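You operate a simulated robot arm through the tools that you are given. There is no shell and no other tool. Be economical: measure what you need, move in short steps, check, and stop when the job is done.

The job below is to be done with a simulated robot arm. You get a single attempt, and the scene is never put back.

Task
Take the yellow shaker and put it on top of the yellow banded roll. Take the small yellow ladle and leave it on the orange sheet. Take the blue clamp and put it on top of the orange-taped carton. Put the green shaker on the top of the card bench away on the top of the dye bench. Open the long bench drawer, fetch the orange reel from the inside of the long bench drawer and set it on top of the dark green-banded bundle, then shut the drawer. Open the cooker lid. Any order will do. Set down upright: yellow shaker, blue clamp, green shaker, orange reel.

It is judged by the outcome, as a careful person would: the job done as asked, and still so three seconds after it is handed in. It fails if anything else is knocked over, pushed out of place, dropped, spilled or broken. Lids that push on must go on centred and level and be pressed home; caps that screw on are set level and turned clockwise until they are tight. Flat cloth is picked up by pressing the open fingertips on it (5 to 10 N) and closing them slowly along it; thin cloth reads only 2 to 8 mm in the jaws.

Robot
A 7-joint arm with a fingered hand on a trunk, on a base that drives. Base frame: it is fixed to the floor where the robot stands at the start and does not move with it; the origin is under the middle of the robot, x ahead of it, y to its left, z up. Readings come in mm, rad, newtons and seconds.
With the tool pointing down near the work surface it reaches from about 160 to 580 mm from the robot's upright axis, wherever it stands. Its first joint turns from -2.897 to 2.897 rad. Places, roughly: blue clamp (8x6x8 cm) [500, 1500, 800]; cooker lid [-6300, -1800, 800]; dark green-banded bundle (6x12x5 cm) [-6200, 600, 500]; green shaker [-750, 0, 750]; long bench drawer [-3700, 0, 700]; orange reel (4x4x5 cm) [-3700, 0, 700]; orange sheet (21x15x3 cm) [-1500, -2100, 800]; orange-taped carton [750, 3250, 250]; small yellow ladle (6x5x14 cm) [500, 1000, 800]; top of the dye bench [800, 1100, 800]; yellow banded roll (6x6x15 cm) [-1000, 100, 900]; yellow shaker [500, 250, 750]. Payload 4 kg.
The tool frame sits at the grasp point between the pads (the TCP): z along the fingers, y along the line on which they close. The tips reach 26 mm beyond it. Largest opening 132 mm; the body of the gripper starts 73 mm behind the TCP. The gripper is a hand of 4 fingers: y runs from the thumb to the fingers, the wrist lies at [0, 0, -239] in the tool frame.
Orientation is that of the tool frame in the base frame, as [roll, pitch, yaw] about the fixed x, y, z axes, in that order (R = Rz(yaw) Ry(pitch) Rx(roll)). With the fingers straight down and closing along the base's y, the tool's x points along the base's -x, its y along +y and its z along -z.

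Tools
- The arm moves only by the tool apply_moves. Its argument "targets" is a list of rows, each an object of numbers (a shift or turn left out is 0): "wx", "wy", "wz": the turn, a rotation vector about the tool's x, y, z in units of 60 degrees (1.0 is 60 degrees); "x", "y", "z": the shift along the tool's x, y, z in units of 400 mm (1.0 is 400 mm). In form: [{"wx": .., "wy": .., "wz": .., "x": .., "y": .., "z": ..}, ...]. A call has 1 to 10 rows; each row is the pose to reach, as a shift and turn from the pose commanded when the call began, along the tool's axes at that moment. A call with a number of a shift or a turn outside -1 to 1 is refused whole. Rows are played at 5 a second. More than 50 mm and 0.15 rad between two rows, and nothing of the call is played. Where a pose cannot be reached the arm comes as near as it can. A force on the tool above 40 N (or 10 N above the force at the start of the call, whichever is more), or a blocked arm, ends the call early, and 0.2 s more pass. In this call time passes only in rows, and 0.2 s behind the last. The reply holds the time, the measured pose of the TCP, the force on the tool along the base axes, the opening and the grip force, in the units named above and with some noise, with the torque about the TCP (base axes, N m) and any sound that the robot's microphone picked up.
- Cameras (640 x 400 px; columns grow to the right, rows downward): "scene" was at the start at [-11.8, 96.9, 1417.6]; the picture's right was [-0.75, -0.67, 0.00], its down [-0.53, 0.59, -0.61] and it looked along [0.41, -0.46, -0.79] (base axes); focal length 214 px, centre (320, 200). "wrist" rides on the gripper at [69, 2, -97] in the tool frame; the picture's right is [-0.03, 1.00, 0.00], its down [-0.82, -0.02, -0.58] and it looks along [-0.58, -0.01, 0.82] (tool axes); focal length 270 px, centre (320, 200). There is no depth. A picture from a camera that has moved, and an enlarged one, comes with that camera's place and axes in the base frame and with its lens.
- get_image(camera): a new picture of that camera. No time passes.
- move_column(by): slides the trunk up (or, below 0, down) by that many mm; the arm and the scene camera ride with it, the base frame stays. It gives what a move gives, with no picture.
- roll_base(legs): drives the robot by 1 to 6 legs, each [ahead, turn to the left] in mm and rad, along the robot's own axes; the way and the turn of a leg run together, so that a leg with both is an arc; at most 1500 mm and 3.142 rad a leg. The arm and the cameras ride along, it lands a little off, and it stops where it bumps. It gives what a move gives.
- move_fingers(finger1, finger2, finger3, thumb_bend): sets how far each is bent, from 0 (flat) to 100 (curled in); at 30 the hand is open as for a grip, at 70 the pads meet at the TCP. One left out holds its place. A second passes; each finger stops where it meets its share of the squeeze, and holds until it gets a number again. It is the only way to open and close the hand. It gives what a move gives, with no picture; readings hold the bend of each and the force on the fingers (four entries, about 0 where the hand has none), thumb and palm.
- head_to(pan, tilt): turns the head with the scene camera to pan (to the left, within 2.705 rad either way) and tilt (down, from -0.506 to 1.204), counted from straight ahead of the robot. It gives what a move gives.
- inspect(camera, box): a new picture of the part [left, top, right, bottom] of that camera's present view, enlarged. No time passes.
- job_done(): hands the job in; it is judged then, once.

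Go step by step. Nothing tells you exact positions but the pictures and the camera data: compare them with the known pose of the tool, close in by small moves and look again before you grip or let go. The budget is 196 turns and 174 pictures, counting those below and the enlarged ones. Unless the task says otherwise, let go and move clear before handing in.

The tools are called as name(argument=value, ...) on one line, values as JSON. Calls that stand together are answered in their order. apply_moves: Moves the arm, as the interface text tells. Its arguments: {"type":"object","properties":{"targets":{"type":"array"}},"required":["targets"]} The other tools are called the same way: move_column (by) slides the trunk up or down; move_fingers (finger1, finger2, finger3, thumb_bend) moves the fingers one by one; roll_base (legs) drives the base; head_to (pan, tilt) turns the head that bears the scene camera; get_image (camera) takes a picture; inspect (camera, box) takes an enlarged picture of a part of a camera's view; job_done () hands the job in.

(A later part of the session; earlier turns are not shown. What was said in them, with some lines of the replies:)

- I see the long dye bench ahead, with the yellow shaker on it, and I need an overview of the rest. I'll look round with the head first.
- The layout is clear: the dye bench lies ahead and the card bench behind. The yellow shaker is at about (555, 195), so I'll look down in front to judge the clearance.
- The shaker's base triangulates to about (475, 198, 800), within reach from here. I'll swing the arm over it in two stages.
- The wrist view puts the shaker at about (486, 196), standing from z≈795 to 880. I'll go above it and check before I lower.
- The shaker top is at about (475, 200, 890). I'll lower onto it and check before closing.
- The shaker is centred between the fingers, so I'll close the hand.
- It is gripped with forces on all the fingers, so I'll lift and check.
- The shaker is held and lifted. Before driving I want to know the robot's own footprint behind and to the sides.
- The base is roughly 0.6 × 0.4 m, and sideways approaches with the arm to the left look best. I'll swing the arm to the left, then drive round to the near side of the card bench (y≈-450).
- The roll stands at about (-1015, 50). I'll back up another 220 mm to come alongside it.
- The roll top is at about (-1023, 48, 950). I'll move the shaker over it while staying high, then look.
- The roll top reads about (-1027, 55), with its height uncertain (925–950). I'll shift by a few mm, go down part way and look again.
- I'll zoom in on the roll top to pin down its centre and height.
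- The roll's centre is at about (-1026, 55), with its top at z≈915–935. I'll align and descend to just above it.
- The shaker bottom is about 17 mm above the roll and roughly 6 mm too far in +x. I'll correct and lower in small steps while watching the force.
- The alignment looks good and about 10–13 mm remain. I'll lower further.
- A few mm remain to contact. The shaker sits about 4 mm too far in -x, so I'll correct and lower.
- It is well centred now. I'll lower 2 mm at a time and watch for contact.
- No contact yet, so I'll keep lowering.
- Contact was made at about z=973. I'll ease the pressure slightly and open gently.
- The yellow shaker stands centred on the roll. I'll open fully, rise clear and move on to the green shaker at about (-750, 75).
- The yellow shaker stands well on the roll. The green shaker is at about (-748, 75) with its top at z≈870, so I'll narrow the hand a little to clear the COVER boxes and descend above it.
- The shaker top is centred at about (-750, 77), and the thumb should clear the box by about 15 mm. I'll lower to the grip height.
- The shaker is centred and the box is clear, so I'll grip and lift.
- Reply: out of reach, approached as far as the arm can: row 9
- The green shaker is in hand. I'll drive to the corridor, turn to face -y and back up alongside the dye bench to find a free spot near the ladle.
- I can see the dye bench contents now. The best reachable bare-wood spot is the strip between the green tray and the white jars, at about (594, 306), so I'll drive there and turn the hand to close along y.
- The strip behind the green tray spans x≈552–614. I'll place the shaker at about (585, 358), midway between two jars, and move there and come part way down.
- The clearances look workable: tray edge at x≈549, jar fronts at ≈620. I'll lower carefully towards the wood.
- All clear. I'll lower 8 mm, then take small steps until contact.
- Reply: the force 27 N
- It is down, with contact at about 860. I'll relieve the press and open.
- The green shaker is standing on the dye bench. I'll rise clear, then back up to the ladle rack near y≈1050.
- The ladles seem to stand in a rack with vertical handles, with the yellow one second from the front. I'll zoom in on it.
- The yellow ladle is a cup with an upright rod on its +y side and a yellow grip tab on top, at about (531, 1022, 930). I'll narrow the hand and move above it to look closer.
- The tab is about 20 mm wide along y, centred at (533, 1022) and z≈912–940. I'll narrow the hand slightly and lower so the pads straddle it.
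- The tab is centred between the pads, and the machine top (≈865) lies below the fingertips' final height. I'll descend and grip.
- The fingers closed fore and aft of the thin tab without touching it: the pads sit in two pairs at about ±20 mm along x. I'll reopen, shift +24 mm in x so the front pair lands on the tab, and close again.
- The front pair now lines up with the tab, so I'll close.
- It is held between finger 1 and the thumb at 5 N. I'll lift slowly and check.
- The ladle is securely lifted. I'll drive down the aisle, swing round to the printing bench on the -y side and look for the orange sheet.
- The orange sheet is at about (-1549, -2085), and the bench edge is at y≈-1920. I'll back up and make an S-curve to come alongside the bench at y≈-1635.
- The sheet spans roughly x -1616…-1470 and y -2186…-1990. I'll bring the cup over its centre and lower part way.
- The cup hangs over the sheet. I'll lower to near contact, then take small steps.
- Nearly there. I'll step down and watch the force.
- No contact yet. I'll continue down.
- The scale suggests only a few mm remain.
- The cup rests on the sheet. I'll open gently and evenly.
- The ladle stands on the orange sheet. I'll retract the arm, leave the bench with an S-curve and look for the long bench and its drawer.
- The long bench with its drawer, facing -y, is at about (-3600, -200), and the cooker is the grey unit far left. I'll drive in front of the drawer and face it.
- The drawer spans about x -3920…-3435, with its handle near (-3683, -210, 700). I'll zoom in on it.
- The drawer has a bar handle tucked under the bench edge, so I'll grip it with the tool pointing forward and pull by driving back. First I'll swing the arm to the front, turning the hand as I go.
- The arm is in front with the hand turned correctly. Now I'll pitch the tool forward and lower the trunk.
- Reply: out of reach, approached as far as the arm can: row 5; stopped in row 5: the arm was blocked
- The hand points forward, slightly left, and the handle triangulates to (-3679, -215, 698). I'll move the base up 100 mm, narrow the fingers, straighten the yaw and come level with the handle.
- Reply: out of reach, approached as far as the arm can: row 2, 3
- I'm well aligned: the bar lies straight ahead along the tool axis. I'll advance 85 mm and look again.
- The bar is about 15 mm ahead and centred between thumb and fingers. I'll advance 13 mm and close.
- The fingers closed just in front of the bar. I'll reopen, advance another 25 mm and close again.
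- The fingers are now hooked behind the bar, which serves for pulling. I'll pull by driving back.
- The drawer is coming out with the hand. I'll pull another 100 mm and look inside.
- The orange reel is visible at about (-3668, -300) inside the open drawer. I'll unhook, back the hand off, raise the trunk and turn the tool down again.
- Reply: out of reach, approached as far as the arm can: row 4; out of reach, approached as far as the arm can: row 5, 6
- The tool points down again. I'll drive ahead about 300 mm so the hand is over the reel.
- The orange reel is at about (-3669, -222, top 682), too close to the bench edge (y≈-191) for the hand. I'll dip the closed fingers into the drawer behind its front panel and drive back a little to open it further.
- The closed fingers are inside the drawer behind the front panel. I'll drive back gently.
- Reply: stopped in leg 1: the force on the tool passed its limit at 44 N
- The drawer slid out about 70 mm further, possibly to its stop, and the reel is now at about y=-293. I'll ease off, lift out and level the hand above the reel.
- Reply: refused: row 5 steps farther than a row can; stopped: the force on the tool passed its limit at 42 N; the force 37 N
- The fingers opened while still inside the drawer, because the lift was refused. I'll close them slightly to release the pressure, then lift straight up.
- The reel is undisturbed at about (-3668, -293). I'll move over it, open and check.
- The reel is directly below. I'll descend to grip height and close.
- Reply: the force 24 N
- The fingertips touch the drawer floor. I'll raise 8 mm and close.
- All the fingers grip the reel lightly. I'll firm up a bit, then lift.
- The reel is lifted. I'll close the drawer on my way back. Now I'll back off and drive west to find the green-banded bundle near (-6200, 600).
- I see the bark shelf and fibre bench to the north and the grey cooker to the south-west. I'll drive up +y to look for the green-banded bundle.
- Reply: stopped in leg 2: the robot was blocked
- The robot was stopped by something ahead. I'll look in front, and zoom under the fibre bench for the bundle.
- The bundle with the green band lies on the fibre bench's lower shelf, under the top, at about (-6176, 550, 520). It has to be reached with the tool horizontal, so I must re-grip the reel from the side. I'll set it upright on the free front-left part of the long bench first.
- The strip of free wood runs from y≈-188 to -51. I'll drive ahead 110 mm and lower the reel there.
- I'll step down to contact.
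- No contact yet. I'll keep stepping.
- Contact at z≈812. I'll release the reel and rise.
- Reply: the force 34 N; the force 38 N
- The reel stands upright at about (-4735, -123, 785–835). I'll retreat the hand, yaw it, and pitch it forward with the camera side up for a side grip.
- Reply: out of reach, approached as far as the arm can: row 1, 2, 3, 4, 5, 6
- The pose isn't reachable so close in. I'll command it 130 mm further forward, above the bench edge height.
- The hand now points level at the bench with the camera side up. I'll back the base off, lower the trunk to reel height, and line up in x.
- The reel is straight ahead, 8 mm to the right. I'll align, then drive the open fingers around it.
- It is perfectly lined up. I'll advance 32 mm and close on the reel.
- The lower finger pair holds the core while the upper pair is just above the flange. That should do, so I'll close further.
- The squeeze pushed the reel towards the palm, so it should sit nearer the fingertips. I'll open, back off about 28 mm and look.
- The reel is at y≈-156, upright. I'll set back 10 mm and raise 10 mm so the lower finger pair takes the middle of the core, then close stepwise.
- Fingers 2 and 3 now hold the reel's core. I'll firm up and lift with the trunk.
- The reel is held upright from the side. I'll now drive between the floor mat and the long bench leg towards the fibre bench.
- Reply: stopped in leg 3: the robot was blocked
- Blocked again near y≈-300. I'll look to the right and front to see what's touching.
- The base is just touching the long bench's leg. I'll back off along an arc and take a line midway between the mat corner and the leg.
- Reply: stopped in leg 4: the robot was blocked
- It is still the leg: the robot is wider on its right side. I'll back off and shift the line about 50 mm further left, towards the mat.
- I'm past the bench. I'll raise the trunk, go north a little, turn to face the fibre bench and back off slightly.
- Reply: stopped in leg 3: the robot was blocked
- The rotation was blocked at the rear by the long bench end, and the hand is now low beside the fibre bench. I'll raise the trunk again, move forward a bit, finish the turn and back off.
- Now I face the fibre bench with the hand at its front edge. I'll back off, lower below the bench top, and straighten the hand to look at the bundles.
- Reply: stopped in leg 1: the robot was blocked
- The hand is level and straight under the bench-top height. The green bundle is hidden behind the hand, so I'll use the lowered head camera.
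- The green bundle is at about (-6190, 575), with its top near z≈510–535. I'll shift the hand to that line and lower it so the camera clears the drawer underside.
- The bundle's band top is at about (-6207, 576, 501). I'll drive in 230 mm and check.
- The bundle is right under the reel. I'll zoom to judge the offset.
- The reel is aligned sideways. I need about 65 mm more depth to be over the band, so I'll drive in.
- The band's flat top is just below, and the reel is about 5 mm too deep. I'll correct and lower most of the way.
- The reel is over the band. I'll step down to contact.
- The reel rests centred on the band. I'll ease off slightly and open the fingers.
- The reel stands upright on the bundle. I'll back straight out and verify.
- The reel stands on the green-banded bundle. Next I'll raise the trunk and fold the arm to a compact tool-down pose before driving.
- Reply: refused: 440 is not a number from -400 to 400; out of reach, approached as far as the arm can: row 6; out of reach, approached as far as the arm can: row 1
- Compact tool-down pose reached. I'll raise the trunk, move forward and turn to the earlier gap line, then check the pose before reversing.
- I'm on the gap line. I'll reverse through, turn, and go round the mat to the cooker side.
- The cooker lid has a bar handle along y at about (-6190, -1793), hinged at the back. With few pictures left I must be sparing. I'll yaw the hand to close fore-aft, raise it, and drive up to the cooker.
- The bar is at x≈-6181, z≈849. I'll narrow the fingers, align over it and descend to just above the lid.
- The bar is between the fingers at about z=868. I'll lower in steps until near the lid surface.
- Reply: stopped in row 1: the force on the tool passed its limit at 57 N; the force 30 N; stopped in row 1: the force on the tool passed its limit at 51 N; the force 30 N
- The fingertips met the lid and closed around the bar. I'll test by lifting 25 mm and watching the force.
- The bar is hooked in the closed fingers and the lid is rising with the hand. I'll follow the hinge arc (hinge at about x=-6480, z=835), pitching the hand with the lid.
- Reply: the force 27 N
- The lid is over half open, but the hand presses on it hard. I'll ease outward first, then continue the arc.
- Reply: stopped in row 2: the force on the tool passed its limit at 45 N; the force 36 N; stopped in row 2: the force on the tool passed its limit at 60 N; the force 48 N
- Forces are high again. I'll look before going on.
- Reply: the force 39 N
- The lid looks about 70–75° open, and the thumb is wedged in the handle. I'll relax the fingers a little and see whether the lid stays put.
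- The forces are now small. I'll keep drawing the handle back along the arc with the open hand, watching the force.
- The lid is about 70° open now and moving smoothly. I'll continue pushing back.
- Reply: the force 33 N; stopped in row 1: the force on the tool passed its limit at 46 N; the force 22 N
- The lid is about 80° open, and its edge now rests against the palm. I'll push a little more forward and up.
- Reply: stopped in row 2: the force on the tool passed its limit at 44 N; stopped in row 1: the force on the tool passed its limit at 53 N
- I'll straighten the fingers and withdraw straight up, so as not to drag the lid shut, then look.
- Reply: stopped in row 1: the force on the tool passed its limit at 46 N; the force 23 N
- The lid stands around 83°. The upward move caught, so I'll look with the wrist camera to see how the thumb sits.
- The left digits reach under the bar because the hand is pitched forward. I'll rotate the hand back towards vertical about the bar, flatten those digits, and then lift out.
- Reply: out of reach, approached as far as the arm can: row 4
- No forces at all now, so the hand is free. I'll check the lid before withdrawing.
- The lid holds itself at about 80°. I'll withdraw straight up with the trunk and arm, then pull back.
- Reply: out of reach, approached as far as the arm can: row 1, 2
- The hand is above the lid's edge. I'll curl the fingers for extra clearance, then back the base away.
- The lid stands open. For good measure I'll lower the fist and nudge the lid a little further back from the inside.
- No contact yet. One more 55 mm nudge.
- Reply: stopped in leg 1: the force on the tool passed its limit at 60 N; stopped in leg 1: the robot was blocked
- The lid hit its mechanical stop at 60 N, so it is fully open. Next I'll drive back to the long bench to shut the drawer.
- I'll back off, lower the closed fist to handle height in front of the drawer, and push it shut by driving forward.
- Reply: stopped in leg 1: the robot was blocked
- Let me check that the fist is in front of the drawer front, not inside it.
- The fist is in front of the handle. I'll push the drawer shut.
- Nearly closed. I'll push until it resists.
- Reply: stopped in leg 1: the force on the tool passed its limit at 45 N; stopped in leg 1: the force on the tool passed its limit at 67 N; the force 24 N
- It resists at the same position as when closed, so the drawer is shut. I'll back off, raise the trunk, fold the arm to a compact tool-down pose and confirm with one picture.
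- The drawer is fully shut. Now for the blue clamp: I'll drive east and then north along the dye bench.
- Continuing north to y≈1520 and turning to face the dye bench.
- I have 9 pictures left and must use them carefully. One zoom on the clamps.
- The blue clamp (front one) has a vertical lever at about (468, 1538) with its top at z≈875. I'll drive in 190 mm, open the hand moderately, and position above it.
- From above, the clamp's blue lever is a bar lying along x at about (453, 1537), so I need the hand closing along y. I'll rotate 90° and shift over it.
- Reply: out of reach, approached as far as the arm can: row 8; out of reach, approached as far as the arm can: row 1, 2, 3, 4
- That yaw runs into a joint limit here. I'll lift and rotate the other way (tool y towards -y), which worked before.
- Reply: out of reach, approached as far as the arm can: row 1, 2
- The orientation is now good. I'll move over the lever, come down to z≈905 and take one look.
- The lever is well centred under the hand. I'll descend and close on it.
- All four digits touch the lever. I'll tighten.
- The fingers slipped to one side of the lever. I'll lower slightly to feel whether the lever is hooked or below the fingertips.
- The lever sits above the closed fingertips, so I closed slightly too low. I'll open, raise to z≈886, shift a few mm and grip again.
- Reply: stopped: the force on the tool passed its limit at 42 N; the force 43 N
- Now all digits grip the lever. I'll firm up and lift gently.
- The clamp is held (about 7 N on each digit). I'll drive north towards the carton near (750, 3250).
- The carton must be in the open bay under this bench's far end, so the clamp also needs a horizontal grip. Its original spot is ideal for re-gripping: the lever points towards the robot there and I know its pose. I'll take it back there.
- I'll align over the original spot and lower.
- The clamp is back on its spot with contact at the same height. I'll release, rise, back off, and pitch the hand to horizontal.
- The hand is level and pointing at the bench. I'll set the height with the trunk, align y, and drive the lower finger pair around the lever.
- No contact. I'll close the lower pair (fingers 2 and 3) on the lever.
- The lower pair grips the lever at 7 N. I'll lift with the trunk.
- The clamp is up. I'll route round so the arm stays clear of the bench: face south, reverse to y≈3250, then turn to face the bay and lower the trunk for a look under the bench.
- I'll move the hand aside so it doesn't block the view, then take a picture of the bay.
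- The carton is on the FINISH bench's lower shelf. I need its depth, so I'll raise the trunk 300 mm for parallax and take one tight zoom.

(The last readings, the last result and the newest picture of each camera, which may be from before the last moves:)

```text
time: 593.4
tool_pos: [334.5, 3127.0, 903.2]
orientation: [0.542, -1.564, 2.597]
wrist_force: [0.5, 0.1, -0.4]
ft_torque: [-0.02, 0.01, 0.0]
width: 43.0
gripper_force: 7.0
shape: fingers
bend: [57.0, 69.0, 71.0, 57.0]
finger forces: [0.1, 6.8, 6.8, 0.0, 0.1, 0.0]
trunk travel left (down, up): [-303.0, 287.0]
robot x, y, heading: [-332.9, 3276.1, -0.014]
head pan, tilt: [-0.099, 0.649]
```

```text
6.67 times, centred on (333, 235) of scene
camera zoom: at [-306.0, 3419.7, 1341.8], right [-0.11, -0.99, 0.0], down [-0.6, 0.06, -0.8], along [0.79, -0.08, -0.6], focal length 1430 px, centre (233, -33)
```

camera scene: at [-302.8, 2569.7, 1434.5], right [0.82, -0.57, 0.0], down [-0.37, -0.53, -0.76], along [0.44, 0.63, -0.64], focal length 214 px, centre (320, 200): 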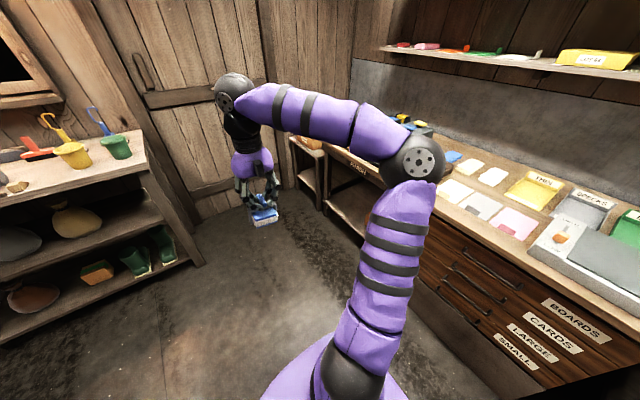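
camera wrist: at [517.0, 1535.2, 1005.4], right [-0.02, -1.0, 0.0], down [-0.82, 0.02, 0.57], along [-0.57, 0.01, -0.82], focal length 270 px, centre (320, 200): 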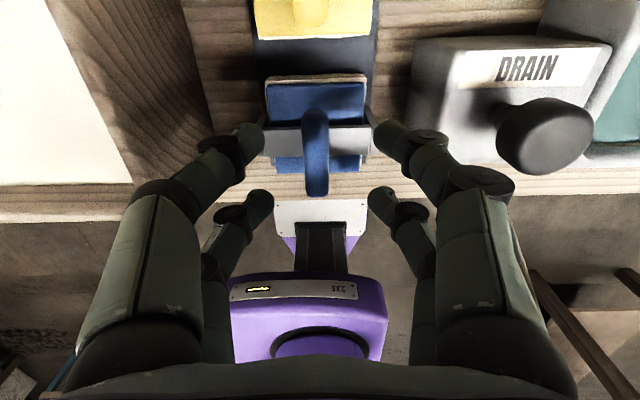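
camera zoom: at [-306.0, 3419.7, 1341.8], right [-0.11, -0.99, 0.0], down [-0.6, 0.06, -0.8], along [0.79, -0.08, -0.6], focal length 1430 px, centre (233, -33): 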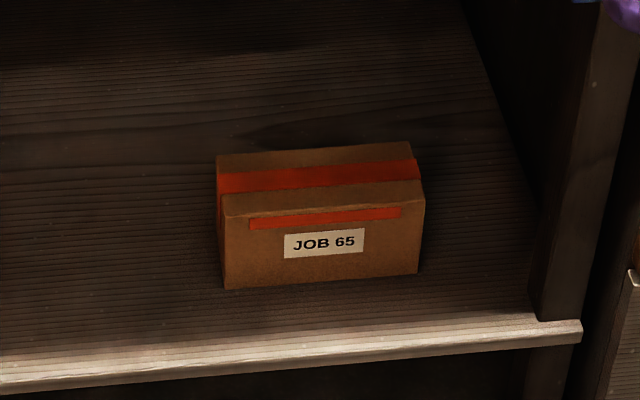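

Triangulating, the carton's top centre is at about (691, 3230), with its top near z≈320. The clamp hangs 13 mm ahead of the TCP with its bottom about 86 mm below. I'll lower the trunk and bring the hand to the right height and line.

move_column(by=-300)

apply_moves(targets=[{"x": -0.075, "y": -0.052}, {"x": -0.15, "y": -0.104}, {"x": -0.225, "y": -0.156}, {"x": -0.3, "y": -0.208}, {"x": -0.37, "y": -0.2575}])

```text
time: 596.4
tool_pos: [333.3, 3127.1, 602.2]
orientation: [0.535, -1.564, 2.605]
wrist_force: [-0.7, 0.2, -1.5]
ft_torque: [0.04, -0.01, -0.01]
width: 42.3
gripper_force: 6.6
shape: fingers
bend: [57.0, 69.0, 71.0, 57.0]
finger forces: [0.0, 6.8, 6.8, 0.1, 0.0, 0.0]
trunk travel left (down, up): [-3.0, 587.0]
robot x, y, heading: [-331.3, 3277.3, -0.001]
head pan, tilt: [-0.099, 0.649]
```

```text
time: 597.6
tool_pos: [335.5, 3229.0, 455.4]
orientation: [0.566, -1.563, 2.573]
wrist_force: [-0.3, -0.5, -1.8]
ft_torque: [0.03, 0.04, 0.03]
width: 42.9
gripper_force: 6.9
shape: fingers
bend: [57.0, 69.0, 71.0, 57.0]
finger forces: [0.0, 6.8, 6.8, 0.0, 0.0, 0.0]
trunk travel left (down, up): [-3.0, 587.0]
robot x, y, heading: [-331.9, 3275.7, -0.002]
head pan, tilt: [-0.099, 0.649]
```

I'll drive in 342 mm to bring the clamp over the carton.

roll_base(legs=[[342, 0]])

```text
time: 599.9
tool_pos: [681.0, 3234.5, 454.8]
orientation: [0.544, -1.565, 2.603]
wrist_force: [0.7, 0.5, -0.1]
ft_torque: [0.04, 0.03, 0.01]
width: 42.6
gripper_force: 6.6
shape: fingers
bend: [57.0, 69.0, 71.0, 57.0]
finger forces: [0.0, 6.8, 6.9, 0.0, 0.0, 0.0]
trunk travel left (down, up): [-3.0, 587.0]
robot x, y, heading: [13.0, 3273.6, 0.005]
head pan, tilt: [-0.099, 0.649]
```

I'll correct slightly, lower to just above the carton, and spend the last picture on checking the alignment.

apply_moves(targets=[{"x": -0.03, "y": 0.01, "z": -0.009}, {"x": -0.055, "y": 0.01, "z": -0.009}])

inspect(camera="wrist", box=[170, 100, 470, 340])

```text
time: 600.5
tool_pos: [677.5, 3230.3, 434.1]
orientation: [0.55, -1.564, 2.597]
wrist_force: [0.3, 0.7, -0.7]
ft_torque: [0.02, 0.0, 0.0]
width: 42.7
gripper_force: 7.2
shape: fingers
bend: [57.0, 69.0, 71.0, 57.0]
finger forces: [0.0, 6.9, 6.7, 0.1, 0.0, 0.0]
trunk travel left (down, up): [-3.0, 587.0]
robot x, y, heading: [11.0, 3272.9, 0.005]
head pan, tilt: [-0.099, 0.649]
```

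```text
1.67 times, centred on (320, 220) of wrist
camera zoom: at [580.2, 3228.7, 501.5], right [0.01, -1.0, -0.02], down [-0.57, 0.01, -0.82], along [0.82, 0.02, -0.57], focal length 450 px, centre (320, 167)
```

zoom: 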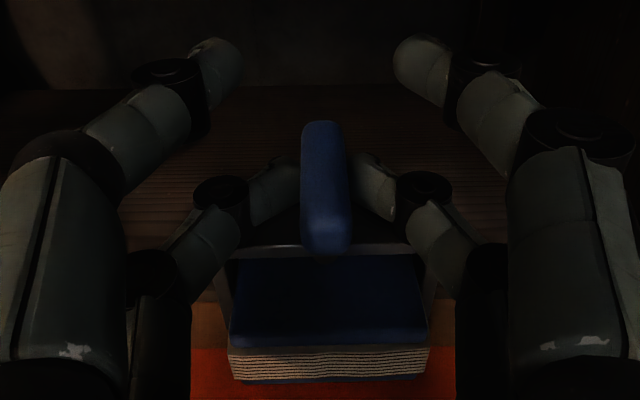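

The last picture shows the clamp upright above the carton, about 5–7 mm too deep. I'll pull back 6 mm and lower stepwise by force.

apply_moves(targets=[{"z": -0.015, "x": -0.02}, {"z": -0.015, "x": -0.035}])

apply_moves(targets=[{"x": -0.01}])

apply_moves(targets=[{"x": -0.008}])

apply_moves(targets=[{"x": -0.008}])

```text
time: 601.1
tool_pos: [671.7, 3229.9, 419.0]
orientation: [0.556, -1.564, 2.589]
wrist_force: [-0.4, 0.4, -1.6]
ft_torque: [-0.04, 0.03, 0.0]
width: 42.4
gripper_force: 7.2
shape: fingers
bend: [57.0, 69.0, 71.0, 57.0]
finger forces: [0.0, 6.9, 6.7, 0.0, 0.0, 0.0]
trunk travel left (down, up): [-3.0, 587.0]
robot x, y, heading: [14.3, 3275.0, 0.002]
head pan, tilt: [-0.099, 0.649]
```

```text
time: 601.5
tool_pos: [670.3, 3228.5, 415.0]
orientation: [0.523, -1.563, 2.623]
wrist_force: [-0.4, 0.4, -0.4]
ft_torque: [-0.03, 0.04, 0.0]
width: 42.9
gripper_force: 7.1
shape: fingers
bend: [57.0, 69.0, 71.0, 57.0]
finger forces: [0.1, 6.9, 6.8, 0.0, 0.0, 0.1]
trunk travel left (down, up): [-3.0, 587.0]
robot x, y, heading: [14.3, 3275.7, 0.006]
head pan, tilt: [-0.099, 0.649]
```

```text
time: 601.9
tool_pos: [670.7, 3228.6, 411.5]
orientation: [0.551, -1.564, 2.598]
wrist_force: [0.9, 0.6, -0.7]
ft_torque: [-0.03, 0.02, 0.0]
width: 42.6
gripper_force: 7.0
shape: fingers
bend: [57.0, 69.0, 71.0, 57.0]
finger forces: [0.1, 6.8, 6.7, 0.1, 0.0, 0.0]
trunk travel left (down, up): [-3.0, 587.0]
robot x, y, heading: [13.6, 3276.7, 0.004]
head pan, tilt: [-0.099, 0.649]
```

```text
time: 602.3
tool_pos: [671.5, 3228.3, 407.9]
orientation: [0.559, -1.563, 2.586]
wrist_force: [-0.3, -0.2, -0.2]
ft_torque: [-0.03, 0.02, -0.02]
width: 42.7
gripper_force: 7.0
shape: fingers
bend: [57.0, 69.0, 71.0, 57.0]
finger forces: [0.1, 6.8, 6.8, 0.1, 0.1, 0.0]
trunk travel left (down, up): [-3.0, 587.0]
robot x, y, heading: [14.3, 3277.6, 0.007]
head pan, tilt: [-0.099, 0.649]
```

apply_moves(targets=[{"x": -0.008}])

apply_moves(targets=[{"x": -0.008}])

apply_moves(targets=[{"x": -0.008}])

```text
time: 602.7
tool_pos: [671.7, 3229.4, 404.8]
orientation: [0.554, -1.566, 2.593]
wrist_force: [0.0, 0.0, -1.5]
ft_torque: [0.0, 0.03, -0.03]
width: 42.8
gripper_force: 6.5
shape: fingers
bend: [57.0, 69.0, 71.0, 57.0]
finger forces: [0.0, 6.8, 6.7, 0.0, 0.1, 0.0]
trunk travel left (down, up): [-3.0, 587.0]
robot x, y, heading: [13.1, 3280.7, 0.004]
head pan, tilt: [-0.099, 0.649]
```

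```text
time: 603.1
tool_pos: [670.8, 3229.5, 402.0]
orientation: [0.533, -1.564, 2.616]
wrist_force: [0.2, 0.3, -1.3]
ft_torque: [0.01, 0.01, 0.0]
width: 42.7
gripper_force: 6.4
shape: fingers
bend: [57.0, 69.0, 71.0, 57.0]
finger forces: [0.0, 6.7, 6.8, 0.0, 0.0, 0.1]
trunk travel left (down, up): [-3.0, 587.0]
robot x, y, heading: [14.0, 3274.0, 0.004]
head pan, tilt: [-0.099, 0.649]
```

```text
time: 603.5
tool_pos: [670.6, 3230.7, 400.0]
orientation: [0.525, -1.563, 2.622]
wrist_force: [0.5, -0.2, -0.8]
ft_torque: [0.01, 0.01, -0.01]
width: 42.7
gripper_force: 6.3
shape: fingers
bend: [57.0, 69.0, 71.0, 57.0]
finger forces: [0.0, 6.9, 6.8, 0.0, 0.1, 0.1]
trunk travel left (down, up): [-3.0, 587.0]
robot x, y, heading: [10.1, 3273.5, 0.006]
head pan, tilt: [-0.099, 0.649]
```

apply_moves(targets=[{"x": -0.007}])

apply_moves(targets=[{"x": -0.007}])

apply_moves(targets=[{"x": -0.007}])

```text
time: 603.9
tool_pos: [671.8, 3229.6, 396.6]
orientation: [0.536, -1.563, 2.613]
wrist_force: [0.1, -0.4, -2.1]
ft_torque: [-0.01, 0.05, 0.0]
width: 42.4
gripper_force: 6.5
shape: fingers
bend: [57.0, 69.0, 71.0, 57.0]
finger forces: [0.0, 6.7, 6.7, 0.0, 0.0, 0.1]
trunk travel left (down, up): [-3.0, 587.0]
robot x, y, heading: [10.4, 3276.1, 0.001]
head pan, tilt: [-0.099, 0.649]
```

```text
time: 604.3
tool_pos: [672.4, 3228.4, 394.5]
orientation: [0.527, -1.564, 2.618]
wrist_force: [0.1, 0.1, -1.0]
ft_torque: [0.01, 0.02, -0.02]
width: 42.5
gripper_force: 6.9
shape: fingers
bend: [57.0, 69.0, 71.0, 57.0]
finger forces: [0.0, 6.7, 6.8, 0.0, 0.0, 0.0]
trunk travel left (down, up): [-3.0, 587.0]
robot x, y, heading: [11.0, 3273.5, 0.002]
head pan, tilt: [-0.099, 0.649]
```

```text
time: 604.7
tool_pos: [671.0, 3230.0, 391.6]
orientation: [0.461, -1.563, 2.685]
wrist_force: [1.2, -0.4, 2.8]
ft_torque: [-0.01, -0.06, -0.01]
width: 42.7
gripper_force: 6.5
shape: fingers
bend: [57.0, 69.0, 71.0, 57.0]
finger forces: [0.0, 6.9, 6.4, 0.1, 0.0, 0.1]
trunk travel left (down, up): [-3.0, 587.0]
robot x, y, heading: [13.1, 3271.3, 0.002]
head pan, tilt: [-0.099, 0.649]
```

Contact at TCP z≈392 means the carton top is at z≈306, so its centre lies a bit deeper (x≈707) than I thought. I'll lift 8 mm, go 16 mm deeper, and set down again.

apply_moves(targets=[{"x": 0.02}, {"x": 0.02, "z": 0.02}, {"x": 0.02, "z": 0.04}])

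apply_moves(targets=[{"x": -0.01}])

apply_moves(targets=[{"x": -0.006}])

apply_moves(targets=[{"x": -0.005}])

```text
time: 605.5
tool_pos: [687.7, 3228.7, 400.4]
orientation: [0.535, -1.564, 2.61]
wrist_force: [0.2, 0.6, -0.7]
ft_torque: [0.01, 0.01, 0.01]
width: 42.9
gripper_force: 7.3
shape: fingers
bend: [57.0, 69.0, 71.0, 57.0]
finger forces: [0.1, 6.9, 6.8, 0.1, 0.1, 0.0]
trunk travel left (down, up): [-3.0, 587.0]
robot x, y, heading: [13.3, 3271.2, 0.001]
head pan, tilt: [-0.099, 0.649]
```

```text
time: 605.9
tool_pos: [688.6, 3229.1, 396.4]
orientation: [0.584, -1.564, 2.56]
wrist_force: [0.0, 0.6, -0.8]
ft_torque: [0.02, 0.03, 0.02]
width: 42.7
gripper_force: 6.7
shape: fingers
bend: [57.0, 69.0, 71.0, 57.0]
finger forces: [0.1, 6.8, 6.8, 0.1, 0.1, 0.1]
trunk travel left (down, up): [-3.0, 587.0]
robot x, y, heading: [13.0, 3276.0, -0.001]
head pan, tilt: [-0.099, 0.649]
```

```text
time: 606.3
tool_pos: [686.8, 3228.7, 393.2]
orientation: [0.545, -1.565, 2.602]
wrist_force: [0.6, 0.3, -0.3]
ft_torque: [0.01, -0.01, 0.01]
width: 42.8
gripper_force: 6.6
shape: fingers
bend: [57.0, 69.0, 71.0, 57.0]
finger forces: [0.1, 6.8, 6.7, 0.1, 0.0, 0.0]
trunk travel left (down, up): [-3.0, 587.0]
robot x, y, heading: [13.6, 3275.5, 0.001]
head pan, tilt: [-0.099, 0.649]
```

```text
time: 606.7
tool_pos: [687.2, 3227.6, 392.2]
orientation: [0.429, -1.561, 2.717]
wrist_force: [-0.3, -0.7, 4.2]
ft_torque: [-0.03, -0.05, -0.01]
width: 42.7
gripper_force: 7.2
shape: fingers
bend: [57.0, 69.0, 71.0, 57.0]
finger forces: [0.0, 7.1, 6.2, 0.0, 0.0, 0.0]
trunk travel left (down, up): [-3.0, 587.0]
robot x, y, heading: [12.6, 3273.1, 0.003]
head pan, tilt: [-0.099, 0.649]
```

Contact again at the same height. I'll release gently.

move_fingers(finger2=62, finger3=63)

move_fingers(finger1=50, finger2=50, finger3=50, thumb_bend=50)

```text
time: 607.7
tool_pos: [686.9, 3230.1, 390.8]
orientation: [0.547, -1.564, 2.6]
wrist_force: [-0.1, 0.6, 0.6]
ft_torque: [-0.01, -0.02, -0.03]
width: 42.7
gripper_force: 0.0
shape: fingers
bend: [57.0, 62.0, 63.0, 57.0]
finger forces: [0.0, 0.0, 0.1, 0.0, 0.0, 0.0]
trunk travel left (down, up): [-3.0, 587.0]
robot x, y, heading: [10.5, 3273.1, 0.004]
head pan, tilt: [-0.099, 0.649]
```

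```text
time: 608.7
tool_pos: [685.7, 3229.0, 392.3]
orientation: [0.545, -1.563, 2.601]
wrist_force: [1.0, 0.5, -0.7]
ft_torque: [-0.02, -0.02, -0.01]
width: 65.5
gripper_force: 0.0
shape: fingers
bend: [50.0, 50.0, 50.0, 50.0]
finger forces: [0.0, 0.0, 0.0, 0.0, 0.1, 0.1]
trunk travel left (down, up): [-3.0, 587.0]
robot x, y, heading: [13.3, 3274.4, 0.001]
head pan, tilt: [-0.099, 0.649]
```

No fall was heard. A light touch check tells me whether the lever is still in place, then I'll reopen.

move_fingers(finger2=67, finger3=68)

move_fingers(finger2=48, finger3=48, finger1=48, thumb_bend=48)

roll_base(legs=[[-350, 0]])

```text
time: 609.7
tool_pos: [688.2, 3230.1, 390.6]
orientation: [0.544, -1.565, 2.599]
wrist_force: [1.0, 0.2, -1.4]
ft_torque: [0.0, 0.01, 0.0]
width: 65.4
gripper_force: 1.2
shape: fingers
bend: [50.0, 66.0, 67.0, 50.0]
finger forces: [0.0, 0.9, 0.8, 0.0, 0.1, 0.0]
trunk travel left (down, up): [-3.0, 587.0]
robot x, y, heading: [14.7, 3272.6, -0.001]
head pan, tilt: [-0.099, 0.649]
```

```text
time: 610.7
tool_pos: [686.8, 3229.6, 391.3]
orientation: [0.546, -1.563, 2.599]
wrist_force: [0.4, 0.2, 0.4]
ft_torque: [0.01, -0.01, -0.03]
width: 72.0
gripper_force: 0.1
shape: fingers
bend: [48.0, 48.0, 48.0, 48.0]
finger forces: [0.1, 0.0, 0.1, 0.0, 0.1, 0.0]
trunk travel left (down, up): [-3.0, 587.0]
robot x, y, heading: [11.9, 3276.4, -0.002]
head pan, tilt: [-0.099, 0.649]
```

```text
time: 613.0
tool_pos: [340.1, 3228.3, 388.9]
orientation: [0.544, -1.564, 2.606]
wrist_force: [0.0, 0.2, -0.3]
ft_torque: [-0.03, -0.02, 0.0]
width: 72.0
gripper_force: 0.2
shape: fingers
bend: [48.0, 48.0, 48.0, 48.0]
finger forces: [0.1, 0.1, 0.0, 0.0, 0.0, 0.0]
trunk travel left (down, up): [-3.0, 587.0]
robot x, y, heading: [-335.2, 3273.2, 0.006]
head pan, tilt: [-0.099, 0.649]
```

The touch check found the lever in place, still upright. The hand backed out without any contact or sound, and every part of the job is done, so I'm handing it in.

job_done()

```text
The job is handed in.
```

I finished every part of the job and handed it in, but I'm less sure of the clamp on the carton than of the rest. I had no pictures left after setting it down, so I confirmed it only by touch: the lever was still in place and I heard nothing fall.

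- **Yellow shaker:** it stands upright on the yellow banded roll.
- **Small yellow ladle:** it is on the orange sheet, standing on its cup.
- **Green shaker:** it stands upright on bare wood on the dye bench, between the green tray and the white jars.
- **Orange reel:** it stands upright on the dark green-banded bundle, and the drawer is shut.
- **Cooker lid:** it is open as far as its stop, at roughly 80°, and stays up by itself.
- **Blue clamp:** I set it down upright on the orange-taped carton.

While driving, the base stopped against things several times: against a leg and the end of the long bench, and twice against something behind it that I didn't look at. I saw nothing moved or knocked over in the pictures I took afterwards, but none of them covered those two spots.
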